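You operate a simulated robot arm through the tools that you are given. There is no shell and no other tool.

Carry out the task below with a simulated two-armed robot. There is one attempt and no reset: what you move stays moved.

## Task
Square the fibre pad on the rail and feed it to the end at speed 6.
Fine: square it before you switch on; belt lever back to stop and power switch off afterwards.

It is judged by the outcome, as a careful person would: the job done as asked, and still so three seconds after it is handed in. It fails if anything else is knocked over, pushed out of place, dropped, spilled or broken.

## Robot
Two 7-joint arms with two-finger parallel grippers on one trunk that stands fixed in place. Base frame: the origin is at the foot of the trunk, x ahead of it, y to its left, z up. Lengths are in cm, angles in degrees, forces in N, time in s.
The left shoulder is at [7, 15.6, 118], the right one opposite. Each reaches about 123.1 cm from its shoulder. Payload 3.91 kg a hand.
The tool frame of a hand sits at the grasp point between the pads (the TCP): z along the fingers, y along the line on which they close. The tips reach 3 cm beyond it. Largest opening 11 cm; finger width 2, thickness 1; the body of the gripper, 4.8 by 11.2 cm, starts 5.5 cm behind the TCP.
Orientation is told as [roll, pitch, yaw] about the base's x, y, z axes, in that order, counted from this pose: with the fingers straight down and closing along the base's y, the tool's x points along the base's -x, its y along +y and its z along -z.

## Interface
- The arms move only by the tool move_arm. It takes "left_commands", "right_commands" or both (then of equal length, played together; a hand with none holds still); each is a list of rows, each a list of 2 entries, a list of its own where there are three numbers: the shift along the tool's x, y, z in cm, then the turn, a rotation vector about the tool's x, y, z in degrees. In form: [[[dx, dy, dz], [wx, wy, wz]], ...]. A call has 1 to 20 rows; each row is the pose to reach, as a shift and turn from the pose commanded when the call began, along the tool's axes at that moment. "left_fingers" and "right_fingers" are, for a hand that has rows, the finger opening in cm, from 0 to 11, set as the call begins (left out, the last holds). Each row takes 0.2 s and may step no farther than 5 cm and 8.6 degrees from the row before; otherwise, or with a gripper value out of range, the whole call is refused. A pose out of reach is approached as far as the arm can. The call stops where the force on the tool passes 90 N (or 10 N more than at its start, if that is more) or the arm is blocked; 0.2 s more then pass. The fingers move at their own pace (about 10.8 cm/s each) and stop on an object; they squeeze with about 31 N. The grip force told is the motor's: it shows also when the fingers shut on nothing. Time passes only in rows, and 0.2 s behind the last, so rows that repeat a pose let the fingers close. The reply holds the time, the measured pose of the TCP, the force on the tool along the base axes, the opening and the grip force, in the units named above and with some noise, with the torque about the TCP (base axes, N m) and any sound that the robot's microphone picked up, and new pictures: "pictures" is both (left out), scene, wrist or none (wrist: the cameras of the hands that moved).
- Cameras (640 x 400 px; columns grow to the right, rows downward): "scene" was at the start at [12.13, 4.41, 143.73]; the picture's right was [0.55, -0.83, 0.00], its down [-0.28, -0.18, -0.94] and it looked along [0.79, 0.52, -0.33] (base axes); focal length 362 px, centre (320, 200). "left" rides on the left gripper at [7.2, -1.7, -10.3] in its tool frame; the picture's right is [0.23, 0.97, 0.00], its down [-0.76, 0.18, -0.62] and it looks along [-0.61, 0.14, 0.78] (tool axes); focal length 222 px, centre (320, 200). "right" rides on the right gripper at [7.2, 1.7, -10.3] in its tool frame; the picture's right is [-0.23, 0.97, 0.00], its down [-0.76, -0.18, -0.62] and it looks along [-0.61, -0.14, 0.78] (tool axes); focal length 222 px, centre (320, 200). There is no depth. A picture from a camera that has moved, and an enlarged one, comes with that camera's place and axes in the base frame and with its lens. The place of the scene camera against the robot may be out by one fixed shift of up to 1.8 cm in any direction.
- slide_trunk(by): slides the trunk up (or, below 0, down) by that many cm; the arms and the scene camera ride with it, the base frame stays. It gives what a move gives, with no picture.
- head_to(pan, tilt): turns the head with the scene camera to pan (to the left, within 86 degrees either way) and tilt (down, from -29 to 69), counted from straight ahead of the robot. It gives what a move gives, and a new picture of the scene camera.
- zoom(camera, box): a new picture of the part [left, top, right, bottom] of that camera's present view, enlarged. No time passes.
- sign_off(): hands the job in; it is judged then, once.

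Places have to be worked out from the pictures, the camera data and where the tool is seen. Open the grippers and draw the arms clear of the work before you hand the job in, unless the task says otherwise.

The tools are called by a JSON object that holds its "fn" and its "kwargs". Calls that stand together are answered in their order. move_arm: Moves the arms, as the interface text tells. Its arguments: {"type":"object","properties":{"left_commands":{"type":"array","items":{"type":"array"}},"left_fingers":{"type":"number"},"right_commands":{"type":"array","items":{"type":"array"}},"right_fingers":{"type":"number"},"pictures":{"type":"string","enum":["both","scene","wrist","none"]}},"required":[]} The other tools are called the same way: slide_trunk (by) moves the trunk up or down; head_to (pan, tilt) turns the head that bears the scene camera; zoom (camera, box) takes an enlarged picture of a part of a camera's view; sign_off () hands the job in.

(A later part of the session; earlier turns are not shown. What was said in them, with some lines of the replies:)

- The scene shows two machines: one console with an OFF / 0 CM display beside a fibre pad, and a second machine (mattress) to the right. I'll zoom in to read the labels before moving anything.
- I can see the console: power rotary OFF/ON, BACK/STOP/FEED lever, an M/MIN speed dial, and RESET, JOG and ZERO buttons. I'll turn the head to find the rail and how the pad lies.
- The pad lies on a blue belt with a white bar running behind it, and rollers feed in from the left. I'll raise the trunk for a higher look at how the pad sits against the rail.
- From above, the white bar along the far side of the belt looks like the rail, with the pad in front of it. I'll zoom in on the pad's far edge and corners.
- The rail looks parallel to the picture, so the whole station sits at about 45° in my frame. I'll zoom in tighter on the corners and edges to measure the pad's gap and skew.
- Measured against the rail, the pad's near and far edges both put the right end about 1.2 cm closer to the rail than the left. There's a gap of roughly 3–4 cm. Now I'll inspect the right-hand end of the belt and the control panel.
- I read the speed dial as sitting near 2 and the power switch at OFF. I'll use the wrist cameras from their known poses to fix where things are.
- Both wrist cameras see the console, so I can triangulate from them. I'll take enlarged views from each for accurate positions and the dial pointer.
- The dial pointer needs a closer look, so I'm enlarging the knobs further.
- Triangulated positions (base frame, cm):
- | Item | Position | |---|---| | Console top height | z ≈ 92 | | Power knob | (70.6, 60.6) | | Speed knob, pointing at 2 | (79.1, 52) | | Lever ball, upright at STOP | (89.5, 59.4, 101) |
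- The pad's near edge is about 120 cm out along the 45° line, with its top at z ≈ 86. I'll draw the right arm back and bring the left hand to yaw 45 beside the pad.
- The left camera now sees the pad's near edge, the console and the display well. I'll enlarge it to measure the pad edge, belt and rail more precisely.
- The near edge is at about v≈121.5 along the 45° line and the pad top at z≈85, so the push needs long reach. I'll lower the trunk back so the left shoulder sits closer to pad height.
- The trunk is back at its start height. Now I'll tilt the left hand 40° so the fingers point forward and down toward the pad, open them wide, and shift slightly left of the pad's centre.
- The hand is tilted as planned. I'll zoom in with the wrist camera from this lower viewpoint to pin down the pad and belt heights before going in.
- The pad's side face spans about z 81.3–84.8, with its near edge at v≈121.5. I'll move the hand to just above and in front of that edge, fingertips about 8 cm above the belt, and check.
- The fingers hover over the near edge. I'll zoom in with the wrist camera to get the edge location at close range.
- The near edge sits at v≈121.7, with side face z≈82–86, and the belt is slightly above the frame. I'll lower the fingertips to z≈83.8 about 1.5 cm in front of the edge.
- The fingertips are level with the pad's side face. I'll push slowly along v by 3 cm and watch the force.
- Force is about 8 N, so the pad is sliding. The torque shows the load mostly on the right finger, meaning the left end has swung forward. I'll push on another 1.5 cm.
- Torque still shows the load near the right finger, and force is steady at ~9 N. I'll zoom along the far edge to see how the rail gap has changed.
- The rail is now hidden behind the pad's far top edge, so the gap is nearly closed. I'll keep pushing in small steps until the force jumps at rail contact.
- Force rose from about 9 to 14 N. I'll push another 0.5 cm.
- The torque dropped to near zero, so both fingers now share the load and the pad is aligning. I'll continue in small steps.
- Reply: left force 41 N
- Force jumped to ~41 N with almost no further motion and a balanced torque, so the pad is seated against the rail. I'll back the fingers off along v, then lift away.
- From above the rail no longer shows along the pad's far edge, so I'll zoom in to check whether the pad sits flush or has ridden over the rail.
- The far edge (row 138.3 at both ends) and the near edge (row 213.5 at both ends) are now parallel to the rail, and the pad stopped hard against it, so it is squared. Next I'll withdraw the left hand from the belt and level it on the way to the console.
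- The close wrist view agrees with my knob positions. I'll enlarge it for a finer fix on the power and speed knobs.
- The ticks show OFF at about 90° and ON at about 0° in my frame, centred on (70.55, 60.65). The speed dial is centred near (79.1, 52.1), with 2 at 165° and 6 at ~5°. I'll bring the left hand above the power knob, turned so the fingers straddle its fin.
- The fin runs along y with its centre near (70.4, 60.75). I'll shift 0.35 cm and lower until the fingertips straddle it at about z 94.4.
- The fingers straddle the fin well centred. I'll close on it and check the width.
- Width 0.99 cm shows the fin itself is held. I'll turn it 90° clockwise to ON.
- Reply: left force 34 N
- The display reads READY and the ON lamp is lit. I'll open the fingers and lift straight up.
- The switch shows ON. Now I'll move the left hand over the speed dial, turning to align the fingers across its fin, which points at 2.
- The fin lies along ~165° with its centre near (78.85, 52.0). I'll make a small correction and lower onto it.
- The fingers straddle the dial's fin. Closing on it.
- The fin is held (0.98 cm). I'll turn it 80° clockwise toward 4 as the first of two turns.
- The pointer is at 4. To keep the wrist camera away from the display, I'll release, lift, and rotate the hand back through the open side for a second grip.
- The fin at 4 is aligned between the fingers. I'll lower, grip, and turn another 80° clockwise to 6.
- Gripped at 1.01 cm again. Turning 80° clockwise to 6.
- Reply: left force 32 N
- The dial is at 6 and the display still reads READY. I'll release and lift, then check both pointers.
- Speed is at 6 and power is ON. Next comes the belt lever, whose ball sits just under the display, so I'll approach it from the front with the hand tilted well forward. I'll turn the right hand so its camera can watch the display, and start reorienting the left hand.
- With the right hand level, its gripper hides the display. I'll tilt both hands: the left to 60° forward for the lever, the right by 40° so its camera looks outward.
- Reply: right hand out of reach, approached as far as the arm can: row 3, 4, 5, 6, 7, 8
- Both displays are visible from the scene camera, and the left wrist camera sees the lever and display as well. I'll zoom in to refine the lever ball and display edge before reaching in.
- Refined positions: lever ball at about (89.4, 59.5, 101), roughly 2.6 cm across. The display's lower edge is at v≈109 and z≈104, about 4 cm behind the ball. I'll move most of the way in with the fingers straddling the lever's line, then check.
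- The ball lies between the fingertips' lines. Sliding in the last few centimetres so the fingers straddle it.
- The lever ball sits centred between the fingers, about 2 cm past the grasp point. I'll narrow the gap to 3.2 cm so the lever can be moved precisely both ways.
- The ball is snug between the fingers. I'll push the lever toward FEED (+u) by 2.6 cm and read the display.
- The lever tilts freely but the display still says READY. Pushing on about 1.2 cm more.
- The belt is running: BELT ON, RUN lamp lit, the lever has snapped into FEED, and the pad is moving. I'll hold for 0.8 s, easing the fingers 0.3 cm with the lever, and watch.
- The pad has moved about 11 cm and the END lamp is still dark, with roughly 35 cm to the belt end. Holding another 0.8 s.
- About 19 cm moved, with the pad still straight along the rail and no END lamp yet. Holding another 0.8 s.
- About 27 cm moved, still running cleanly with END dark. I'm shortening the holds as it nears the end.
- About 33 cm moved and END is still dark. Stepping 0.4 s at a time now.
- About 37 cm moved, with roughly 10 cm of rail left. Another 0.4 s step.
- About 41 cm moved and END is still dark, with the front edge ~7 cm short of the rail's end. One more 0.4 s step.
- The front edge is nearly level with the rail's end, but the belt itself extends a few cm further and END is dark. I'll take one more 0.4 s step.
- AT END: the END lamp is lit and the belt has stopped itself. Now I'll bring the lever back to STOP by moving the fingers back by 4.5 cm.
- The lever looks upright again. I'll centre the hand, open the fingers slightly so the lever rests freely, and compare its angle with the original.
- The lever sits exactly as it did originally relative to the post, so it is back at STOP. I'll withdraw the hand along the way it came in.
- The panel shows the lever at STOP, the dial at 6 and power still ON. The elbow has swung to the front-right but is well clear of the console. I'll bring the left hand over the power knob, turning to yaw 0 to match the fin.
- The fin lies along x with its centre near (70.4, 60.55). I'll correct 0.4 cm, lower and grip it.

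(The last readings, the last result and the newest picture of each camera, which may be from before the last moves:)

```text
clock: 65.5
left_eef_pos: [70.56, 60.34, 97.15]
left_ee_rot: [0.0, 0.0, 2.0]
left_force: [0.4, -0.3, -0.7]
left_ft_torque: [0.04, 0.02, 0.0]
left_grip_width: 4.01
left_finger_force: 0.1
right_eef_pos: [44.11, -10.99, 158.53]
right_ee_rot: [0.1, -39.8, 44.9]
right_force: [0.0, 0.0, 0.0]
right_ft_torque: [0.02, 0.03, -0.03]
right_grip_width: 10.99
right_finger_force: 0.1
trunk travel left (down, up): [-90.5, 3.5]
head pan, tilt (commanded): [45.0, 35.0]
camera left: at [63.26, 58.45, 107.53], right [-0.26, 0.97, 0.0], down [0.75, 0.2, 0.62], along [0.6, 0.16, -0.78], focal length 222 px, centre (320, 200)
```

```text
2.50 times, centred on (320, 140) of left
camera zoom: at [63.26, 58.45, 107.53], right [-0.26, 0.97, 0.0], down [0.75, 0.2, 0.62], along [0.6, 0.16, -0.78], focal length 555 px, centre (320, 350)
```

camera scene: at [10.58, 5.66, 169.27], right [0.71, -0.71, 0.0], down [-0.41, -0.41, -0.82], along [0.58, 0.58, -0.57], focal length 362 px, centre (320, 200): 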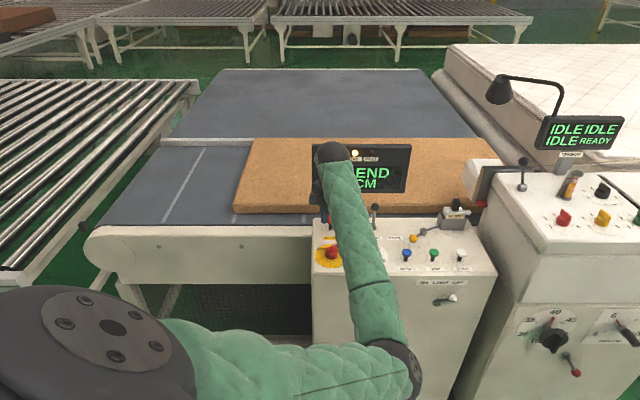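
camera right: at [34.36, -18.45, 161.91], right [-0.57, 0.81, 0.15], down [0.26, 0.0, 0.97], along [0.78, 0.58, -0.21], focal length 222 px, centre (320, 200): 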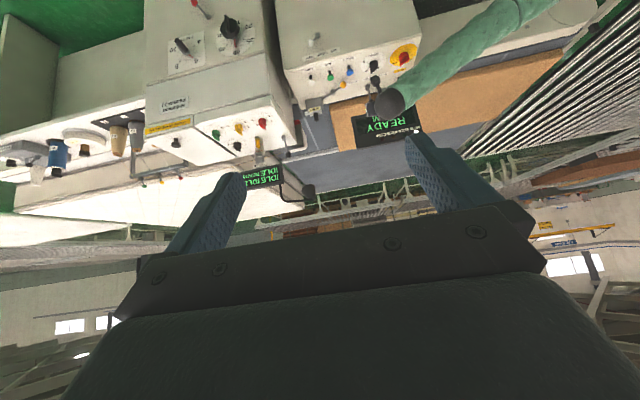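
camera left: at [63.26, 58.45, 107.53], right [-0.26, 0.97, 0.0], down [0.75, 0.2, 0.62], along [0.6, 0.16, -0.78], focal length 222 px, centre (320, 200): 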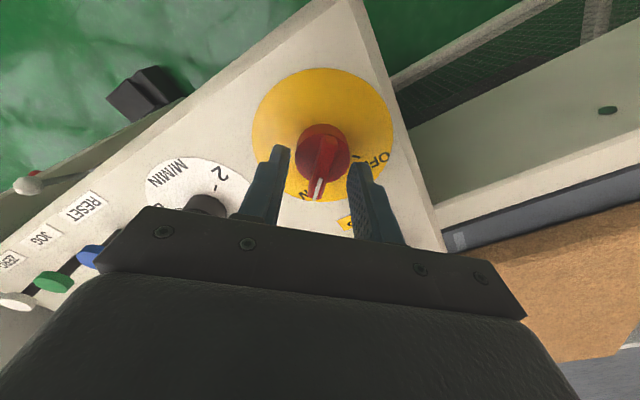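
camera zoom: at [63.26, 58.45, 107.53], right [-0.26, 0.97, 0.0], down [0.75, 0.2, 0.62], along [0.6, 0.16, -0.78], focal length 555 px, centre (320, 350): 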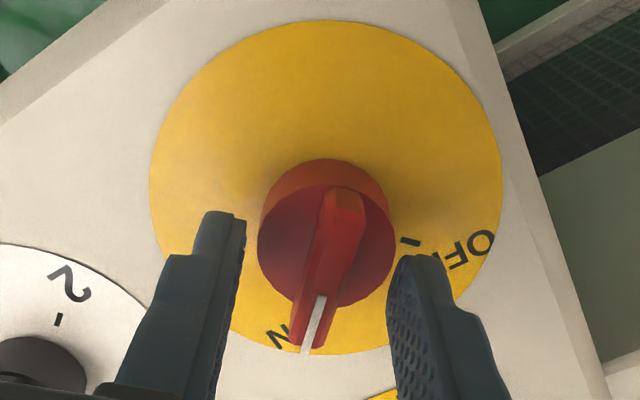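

Slightly off-centre by ~0.15 cm, so I'll nudge over and close.

{"fn": "move_arm", "kwargs": {"left_commands": [[[0, 0.15, 0], [0, 0, 0]], [[0, 0.15, 0], [0, 0, 0]], [[0, 0.15, 0], [0, 0, 0]], [[0, 0.15, 0], [0, 0, 0]]], "left_fingers": 0, "pictures": "none"}}

```text
clock: 66.5
left_eef_pos: [70.49, 60.44, 97.05]
left_ee_rot: [0.0, 0.1, 1.9]
left_force: [-0.7, -3.2, -1.9]
left_ft_torque: [-0.03, -1.28, -0.08]
left_grip_width: 0.97
left_finger_force: 44.9
right_eef_pos: [44.1, -11.0, 158.56]
right_ee_rot: [0.0, -39.9, 44.9]
right_force: [-0.6, -0.2, 0.0]
right_ft_torque: [0.01, -0.02, 0.03]
right_grip_width: 10.99
right_finger_force: 0.0
trunk travel left (down, up): [-90.5, 3.5]
head pan, tilt (commanded): [45.0, 35.0]
```

The fin is gripped (0.97 cm). Turning it 90° counter-clockwise to OFF.

{"fn": "move_arm", "kwargs": {"left_commands": [[[0, 0, 0], [0, 0, -8.2]], [[0, 0, 0], [0, 0, -16.4]], [[0, 0, 0], [0, 0, -24.5]], [[0, 0, 0], [0, 0, -32.7]], [[0, 0, 0], [0, 0, -40.9]], [[0, 0, 0], [0, 0, -49.1]], [[0, 0, 0], [0, 0, -57.3]], [[0, 0, 0], [0, 0, -65.5]], [[0, 0, 0], [0, 0, -73.6]], [[0, 0, 0], [0, 0, -81.8]], [[0, 0, 0], [0, 0, -89]]], "left_fingers": 0}}

{"fn": "zoom", "kwargs": {"camera": "scene", "box": [290, 130, 430, 230]}}

{"fn": "zoom", "kwargs": {"camera": "left", "box": [220, 60, 420, 220]}}

```text
clock: 68.9
left_eef_pos: [70.25, 60.75, 97.26]
left_ee_rot: [0.2, 0.0, 91.2]
left_force: [-23.9, -7.6, -6.6]
left_ft_torque: [0.17, 0.53, -0.95]
left_grip_width: 0.97
left_finger_force: 45.1
right_eef_pos: [43.91, -11.09, 158.54]
right_ee_rot: [0.1, -40.0, 45.0]
right_force: [-0.6, -0.5, 0.6]
right_ft_torque: [0.0, -0.03, 0.0]
right_grip_width: 11.0
right_finger_force: 0.3
trunk travel left (down, up): [-90.5, 3.5]
head pan, tilt (commanded): [45.0, 35.0]
camera scene: at [10.42, 5.44, 169.27], right [0.71, -0.71, 0.0], down [-0.4, -0.41, -0.82], along [0.58, 0.58, -0.57], focal length 362 px, centre (320, 200)
camera left: at [72.13, 53.46, 107.55], right [-0.97, -0.25, 0.0], down [-0.19, 0.76, 0.62], along [-0.15, 0.6, -0.78], focal length 222 px, centre (320, 200)
```

scene: 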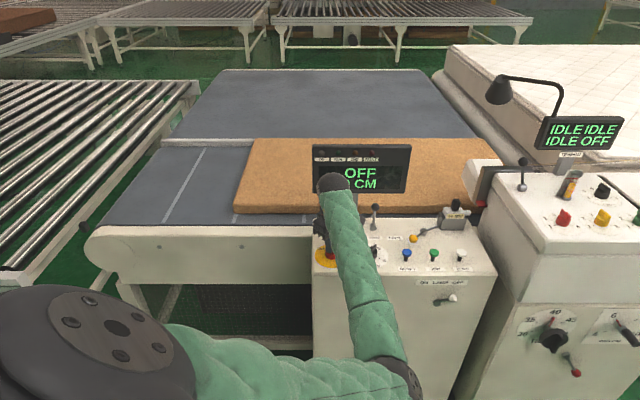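
left: 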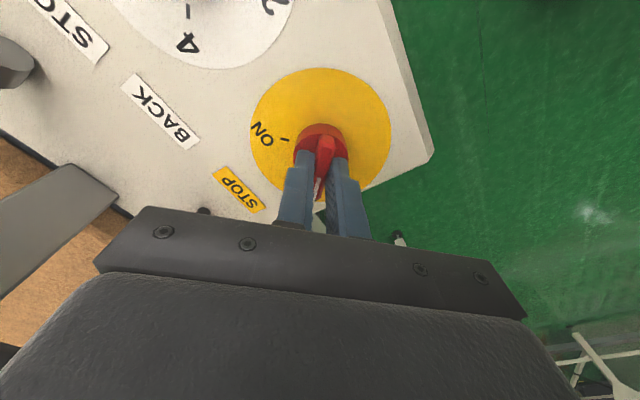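

```text
4.00 times, centred on (360, 180) of scene
camera zoom: at [10.42, 5.44, 169.27], right [0.71, -0.71, 0.0], down [-0.4, -0.41, -0.82], along [0.58, 0.58, -0.57], focal length 1448 px, centre (160, 280)
```

zoom: 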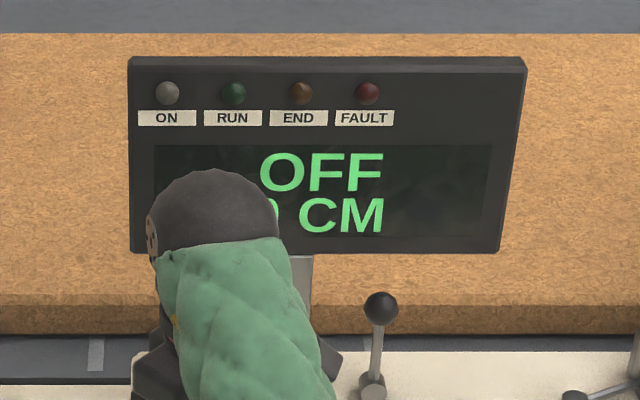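

```text
2.50 times, centred on (320, 140) of left
camera zoom: at [72.13, 53.46, 107.55], right [-0.97, -0.25, 0.0], down [-0.19, 0.76, 0.62], along [-0.15, 0.6, -0.78], focal length 555 px, centre (320, 350)
```

zoom: 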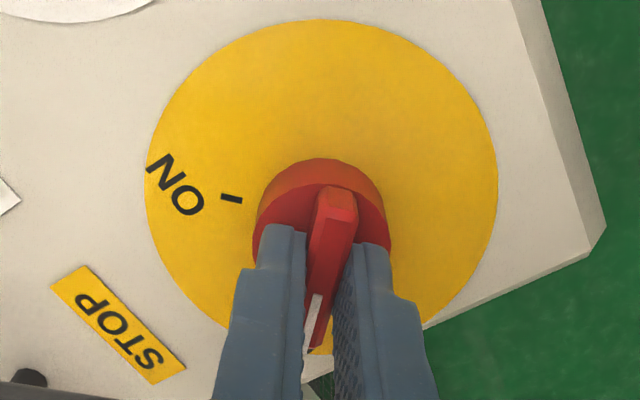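

Power is OFF and the lamps are dark. I'll open the fingers and lift straight off the knob.

{"fn": "move_arm", "kwargs": {"left_commands": [[[0, 0, 0], [0, 0, 0]], [[0, 0, 0], [0, 0, 0]], [[0, 0, -3], [0, 0, 0]], [[0, 0, -7.5], [0, 0, 0]], [[0, 0, -12], [0, 0, 0]], [[0, 0, -16.5], [0, 0, 0]]], "left_fingers": 4}}

{"fn": "zoom", "kwargs": {"camera": "scene", "box": [300, 190, 440, 280]}}

```text
clock: 70.3
left_eef_pos: [70.51, 60.49, 113.6]
left_ee_rot: [0.0, 0.0, 91.0]
left_force: [0.1, -0.2, 0.7]
left_ft_torque: [-0.05, 0.01, 0.02]
left_grip_width: 4.0
left_finger_force: 0.0
right_eef_pos: [44.05, -11.26, 158.46]
right_ee_rot: [0.3, -39.9, 44.9]
right_force: [-0.7, -0.6, -0.5]
right_ft_torque: [0.07, 0.0, 0.03]
right_grip_width: 11.02
right_finger_force: 0.0
trunk travel left (down, up): [-90.5, 3.5]
head pan, tilt (commanded): [45.0, 35.0]
camera scene: at [10.64, 5.26, 169.26], right [0.71, -0.71, 0.0], down [-0.41, -0.4, -0.82], along [0.58, 0.58, -0.57], focal length 362 px, centre (320, 200)
camera left: at [72.29, 53.31, 124.12], right [-0.97, -0.24, 0.0], down [-0.19, 0.76, 0.62], along [-0.15, 0.6, -0.78], focal length 222 px, centre (320, 200)
```

scene: 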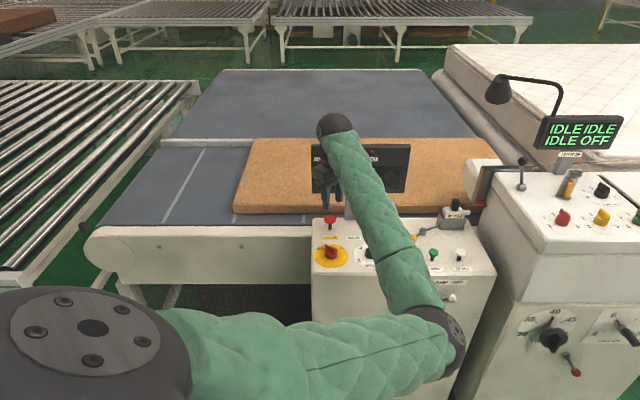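
left: 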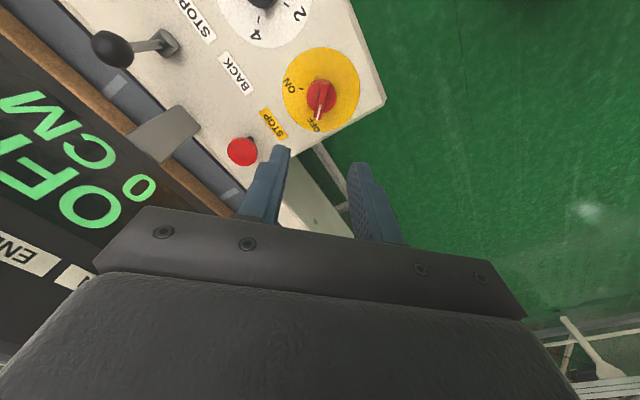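

```text
4.44 times, centred on (370, 235) of scene
camera zoom: at [10.64, 5.26, 169.26], right [0.71, -0.71, 0.0], down [-0.41, -0.4, -0.82], along [0.58, 0.58, -0.57], focal length 1608 px, centre (98, 44)
```

zoom: 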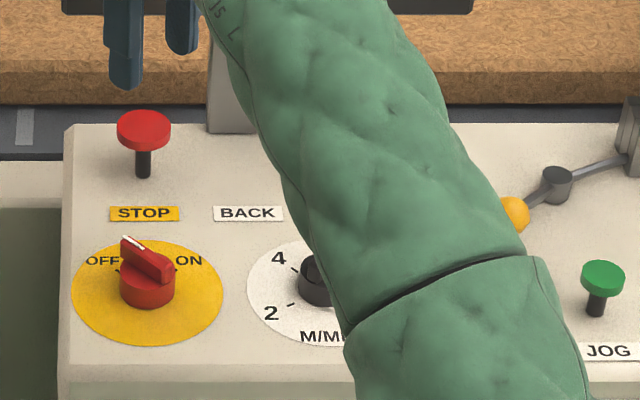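

The power pointer is at OFF. I'll draw the left hand back and up, clear of the console.

{"fn": "move_arm", "kwargs": {"left_commands": [[[1.06, 2.52, -3.28], [0, 0, 8]], [[2.12, 5.04, -6.56], [0, 0, 16]], [[3.17, 7.56, -9.84], [0, 0, 24]], [[4.23, 10.08, -13.12], [0, 0, 32]], [[5.29, 12.6, -16.4], [0, 0, 40]]], "left_fingers": 4}}

```text
clock: 71.5
left_eef_pos: [58.02, 54.83, 130.24]
left_ee_rot: [0.0, 0.0, 50.8]
left_force: [-0.8, 0.1, -0.1]
left_ft_torque: [-0.03, -0.05, -0.01]
left_grip_width: 3.99
left_finger_force: 0.1
right_eef_pos: [43.93, -11.22, 158.59]
right_ee_rot: [0.1, -40.0, 45.0]
right_force: [-0.2, 0.6, -0.6]
right_ft_torque: [0.01, 0.01, -0.01]
right_grip_width: 11.0
right_finger_force: 0.0
trunk travel left (down, up): [-90.5, 3.5]
head pan, tilt (commanded): [45.0, 35.0]
camera scene: at [10.5, 5.31, 169.28], right [0.71, -0.71, 0.0], down [-0.41, -0.4, -0.82], along [0.58, 0.58, -0.57], focal length 362 px, centre (320, 200)
camera left: at [54.67, 48.26, 140.66], right [-0.9, 0.44, 0.0], down [0.34, 0.7, 0.62], along [0.27, 0.56, -0.78], focal length 222 px, centre (320, 200)
```

scene: 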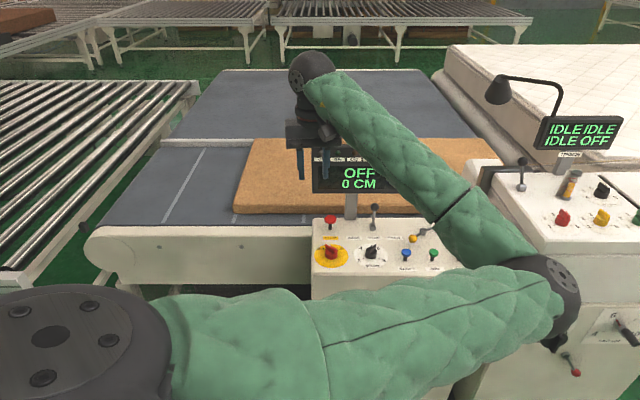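
left: 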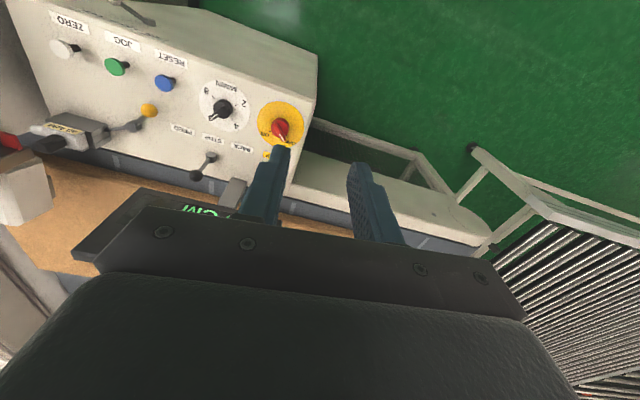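

The hand is clear and the display reads OFF. I'll open the gripper fully and inspect the final state: pad against the rail, lever, dial and surroundings.

{"fn": "move_arm", "kwargs": {"left_commands": [[[0, 0, 0], [0, 0, 0]], [[0, 0, 0], [0, 0, 0]], [[0, 0, 0], [0, 0, 0]]], "left_fingers": 11, "pictures": "both"}}

{"fn": "zoom", "kwargs": {"camera": "scene", "box": [310, 190, 450, 280]}}

{"fn": "zoom", "kwargs": {"camera": "scene", "box": [220, 125, 320, 225]}}

{"fn": "zoom", "kwargs": {"camera": "scene", "box": [430, 120, 560, 220]}}

{"fn": "zoom", "kwargs": {"camera": "right", "box": [150, 0, 480, 200]}}

{"fn": "zoom", "kwargs": {"camera": "left", "box": [0, 0, 320, 200]}}

```text
clock: 72.3
left_eef_pos: [58.09, 54.97, 130.12]
left_ee_rot: [0.0, 0.0, 51.0]
left_force: [-0.5, 0.9, -0.6]
left_ft_torque: [-0.01, 0.03, 0.0]
left_grip_width: 10.99
left_finger_force: 0.0
right_eef_pos: [44.23, -11.1, 158.43]
right_ee_rot: [0.1, -39.9, 44.9]
right_force: [-0.5, 1.0, -0.2]
right_ft_torque: [-0.01, 0.04, -0.02]
right_grip_width: 10.99
right_finger_force: 0.0
trunk travel left (down, up): [-90.5, 3.5]
head pan, tilt (commanded): [45.0, 35.0]
camera scene: at [10.66, 5.52, 169.27], right [0.71, -0.71, 0.0], down [-0.41, -0.41, -0.82], along [0.58, 0.58, -0.57], focal length 362 px, centre (320, 200)
camera left: at [54.85, 48.44, 140.52], right [-0.9, 0.44, 0.0], down [0.34, 0.7, 0.62], along [0.27, 0.56, -0.78], focal length 222 px, centre (320, 200)
```

scene: 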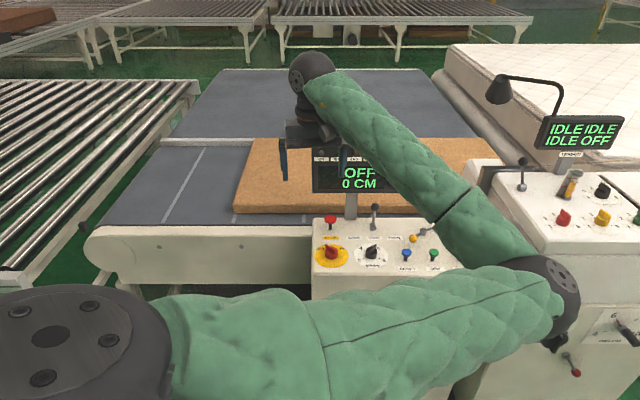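
left: 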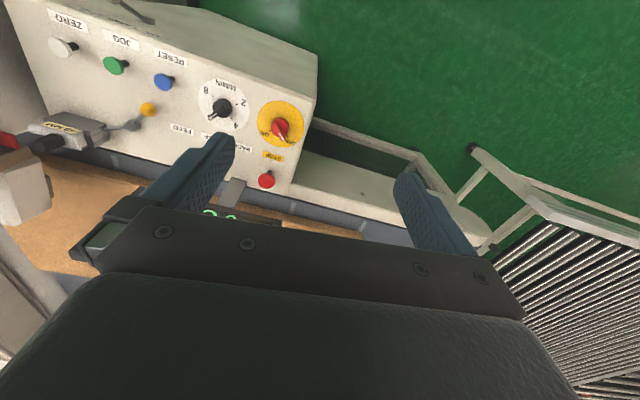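

```text
4.44 times, centred on (380, 235) of scene
camera zoom: at [10.66, 5.52, 169.27], right [0.71, -0.71, 0.0], down [-0.41, -0.41, -0.82], along [0.58, 0.58, -0.57], focal length 1608 px, centre (53, 44)
```

zoom: 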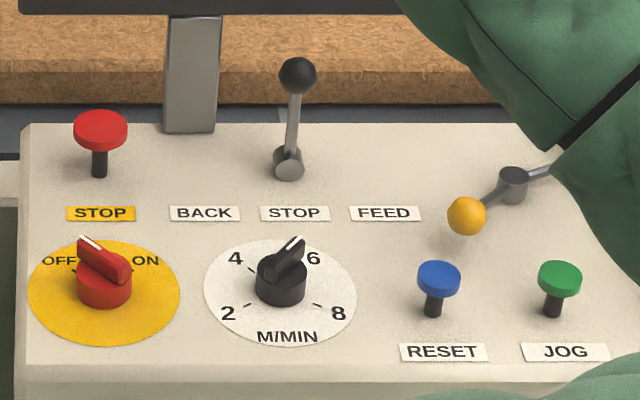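

```text
4.00 times, centred on (270, 175) of scene
camera zoom: at [10.66, 5.52, 169.27], right [0.71, -0.71, 0.0], down [-0.41, -0.41, -0.82], along [0.58, 0.58, -0.57], focal length 1448 px, centre (520, 300)
```

zoom: 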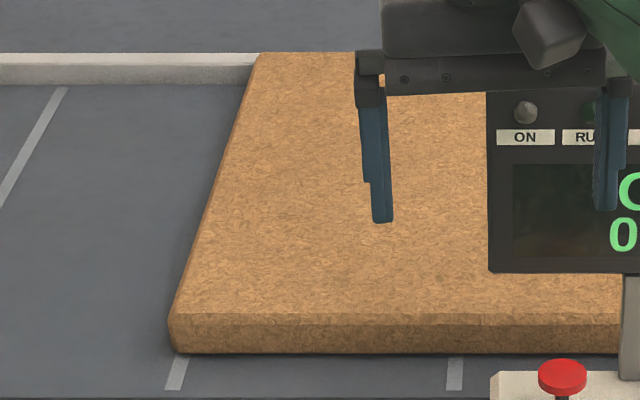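

```text
4.00 times, centred on (495, 170) of scene
camera zoom: at [10.66, 5.52, 169.27], right [0.71, -0.71, 0.0], down [-0.41, -0.41, -0.82], along [0.58, 0.58, -0.57], focal length 1448 px, centre (-380, 320)
```

zoom: 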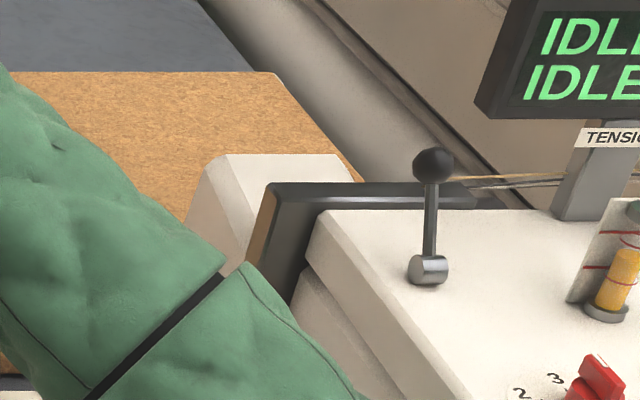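

```text
1.94 times, centred on (315, 100) of right
camera zoom: at [34.37, -18.34, 161.91], right [-0.57, 0.81, 0.15], down [0.26, 0.0, 0.97], along [0.78, 0.58, -0.21], focal length 431 px, centre (330, 394)
```

zoom: 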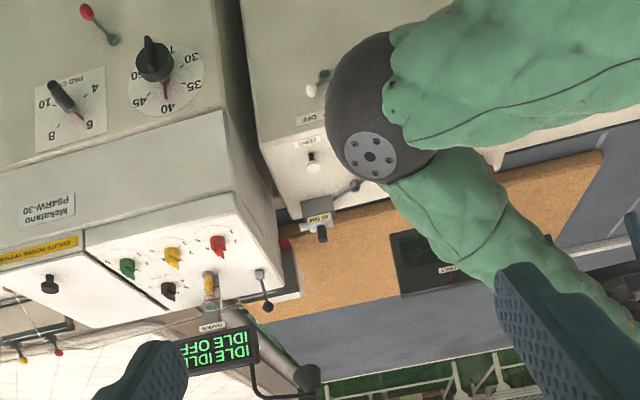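

```text
2.00 times, centred on (160, 100) of left
camera zoom: at [54.85, 48.44, 140.52], right [-0.9, 0.44, 0.0], down [0.34, 0.7, 0.62], along [0.27, 0.56, -0.78], focal length 444 px, centre (640, 400)
```

zoom: 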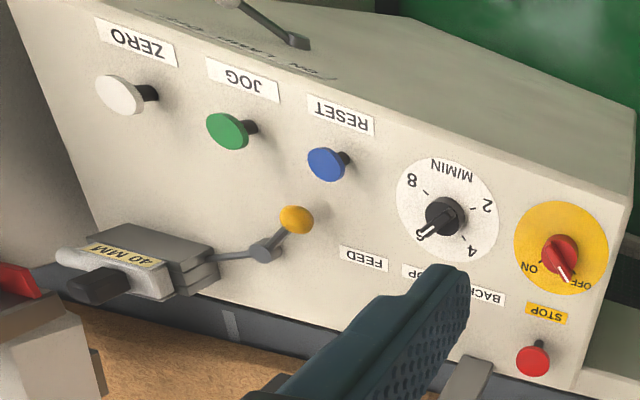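

The panel is right: power OFF, lever upright at STOP, dial at 6. I'll take one closer look at the pad's trailing corner where it meets the rail.

{"fn": "zoom", "kwargs": {"camera": "scene", "box": [255, 128, 305, 160]}}

{"fn": "zoom", "kwargs": {"camera": "scene", "box": [215, 185, 325, 235]}}

```text
12.50 times, centred on (280, 144) of scene
camera zoom: at [10.66, 5.52, 169.27], right [0.71, -0.71, 0.0], down [-0.41, -0.41, -0.82], along [0.58, 0.58, -0.57], focal length 4524 px, centre (820, 900)
```

zoom: 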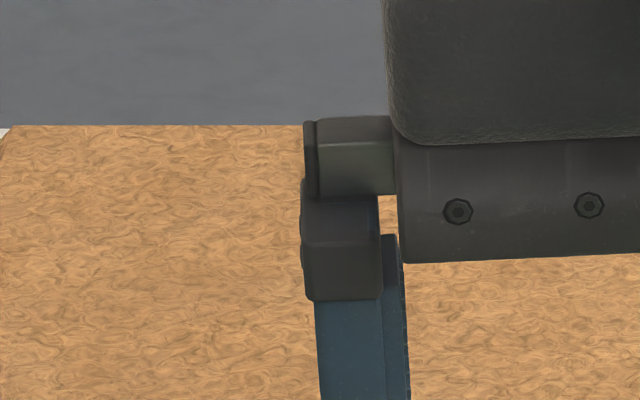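

```text
5.82 times, centred on (270, 210) of scene
camera zoom: at [10.66, 5.52, 169.27], right [0.71, -0.71, 0.0], down [-0.41, -0.41, -0.82], along [0.58, 0.58, -0.57], focal length 2106 px, centre (611, 142)
```

zoom: 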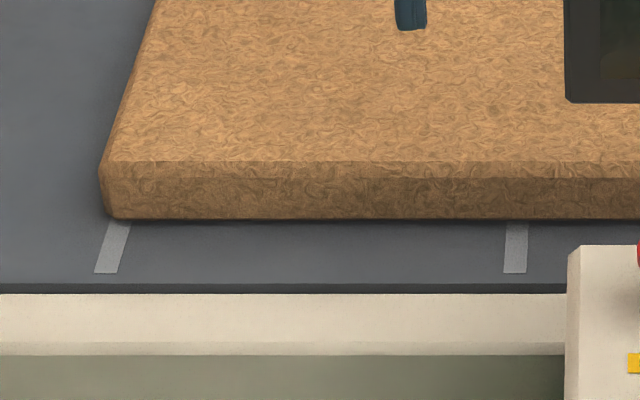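

The edges remain straight and parallel. One last zoom on the exact corner at the rail.

{"fn": "zoom", "kwargs": {"camera": "scene", "box": [228, 128, 278, 160]}}

{"fn": "zoom", "kwargs": {"camera": "scene", "box": [460, 125, 520, 165]}}

```text
12.50 times, centred on (253, 144) of scene
camera zoom: at [10.66, 5.52, 169.27], right [0.71, -0.71, 0.0], down [-0.41, -0.41, -0.82], along [0.58, 0.58, -0.57], focal length 4524 px, centre (1158, 900)
```

zoom: 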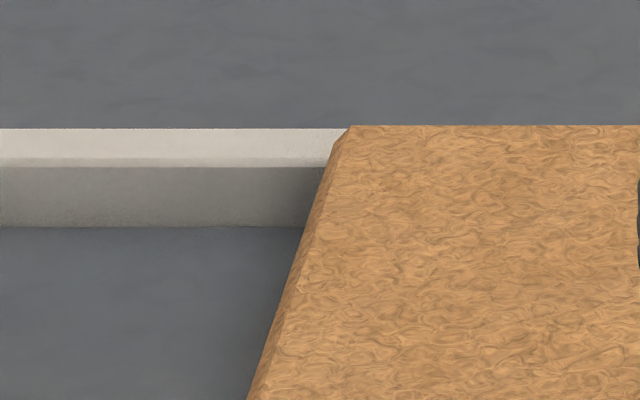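

```text
10.00 times, centred on (490, 145) of scene
camera zoom: at [10.66, 5.52, 169.27], right [0.71, -0.71, 0.0], down [-0.41, -0.41, -0.82], along [0.58, 0.58, -0.57], focal length 3619 px, centre (-1380, 750)
```

zoom: 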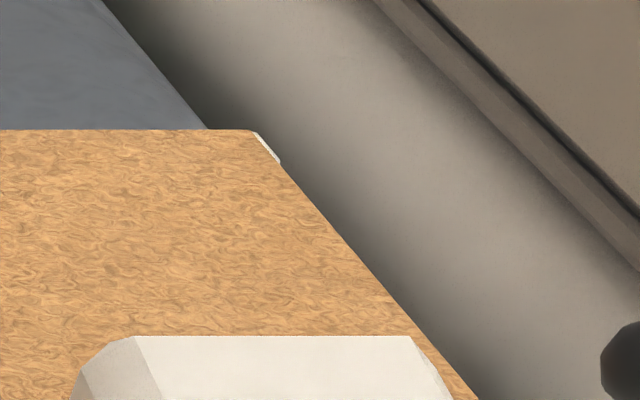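

The pad's far edge runs parallel along the rail at both ends and its front edge is at the belt end. The lever is at STOP, power is OFF, both grippers are open, and the arms are clear of the work, so I'm handing the job in.

{"fn": "sign_off", "kwargs": {}}

```text
The job is handed in.
```

I squared the fibre pad against the rail and fed it to the end at speed 6. It stopped by itself with AT END showing and the END lamp lit.

- **Squaring:** I pushed the pad against the rail before switching on. I stopped when it met solid resistance, and its edges were parallel to the rail at both ends. It stayed parallel through the feed.
- **Speed:** I turned the dial from 2 to 6 before moving the lever, and left it at 6. The pad moved at about 10 cm/s, which matches 6 m/min.
- **Afterwards:** The belt lever is back at STOP and the power switch is OFF. Both grippers are open and the arms are clear of the console.

The CM counter stayed at 0 throughout the feed. I didn't press ZERO or any other button, and I saw nothing else on the console or the next machine disturbed.
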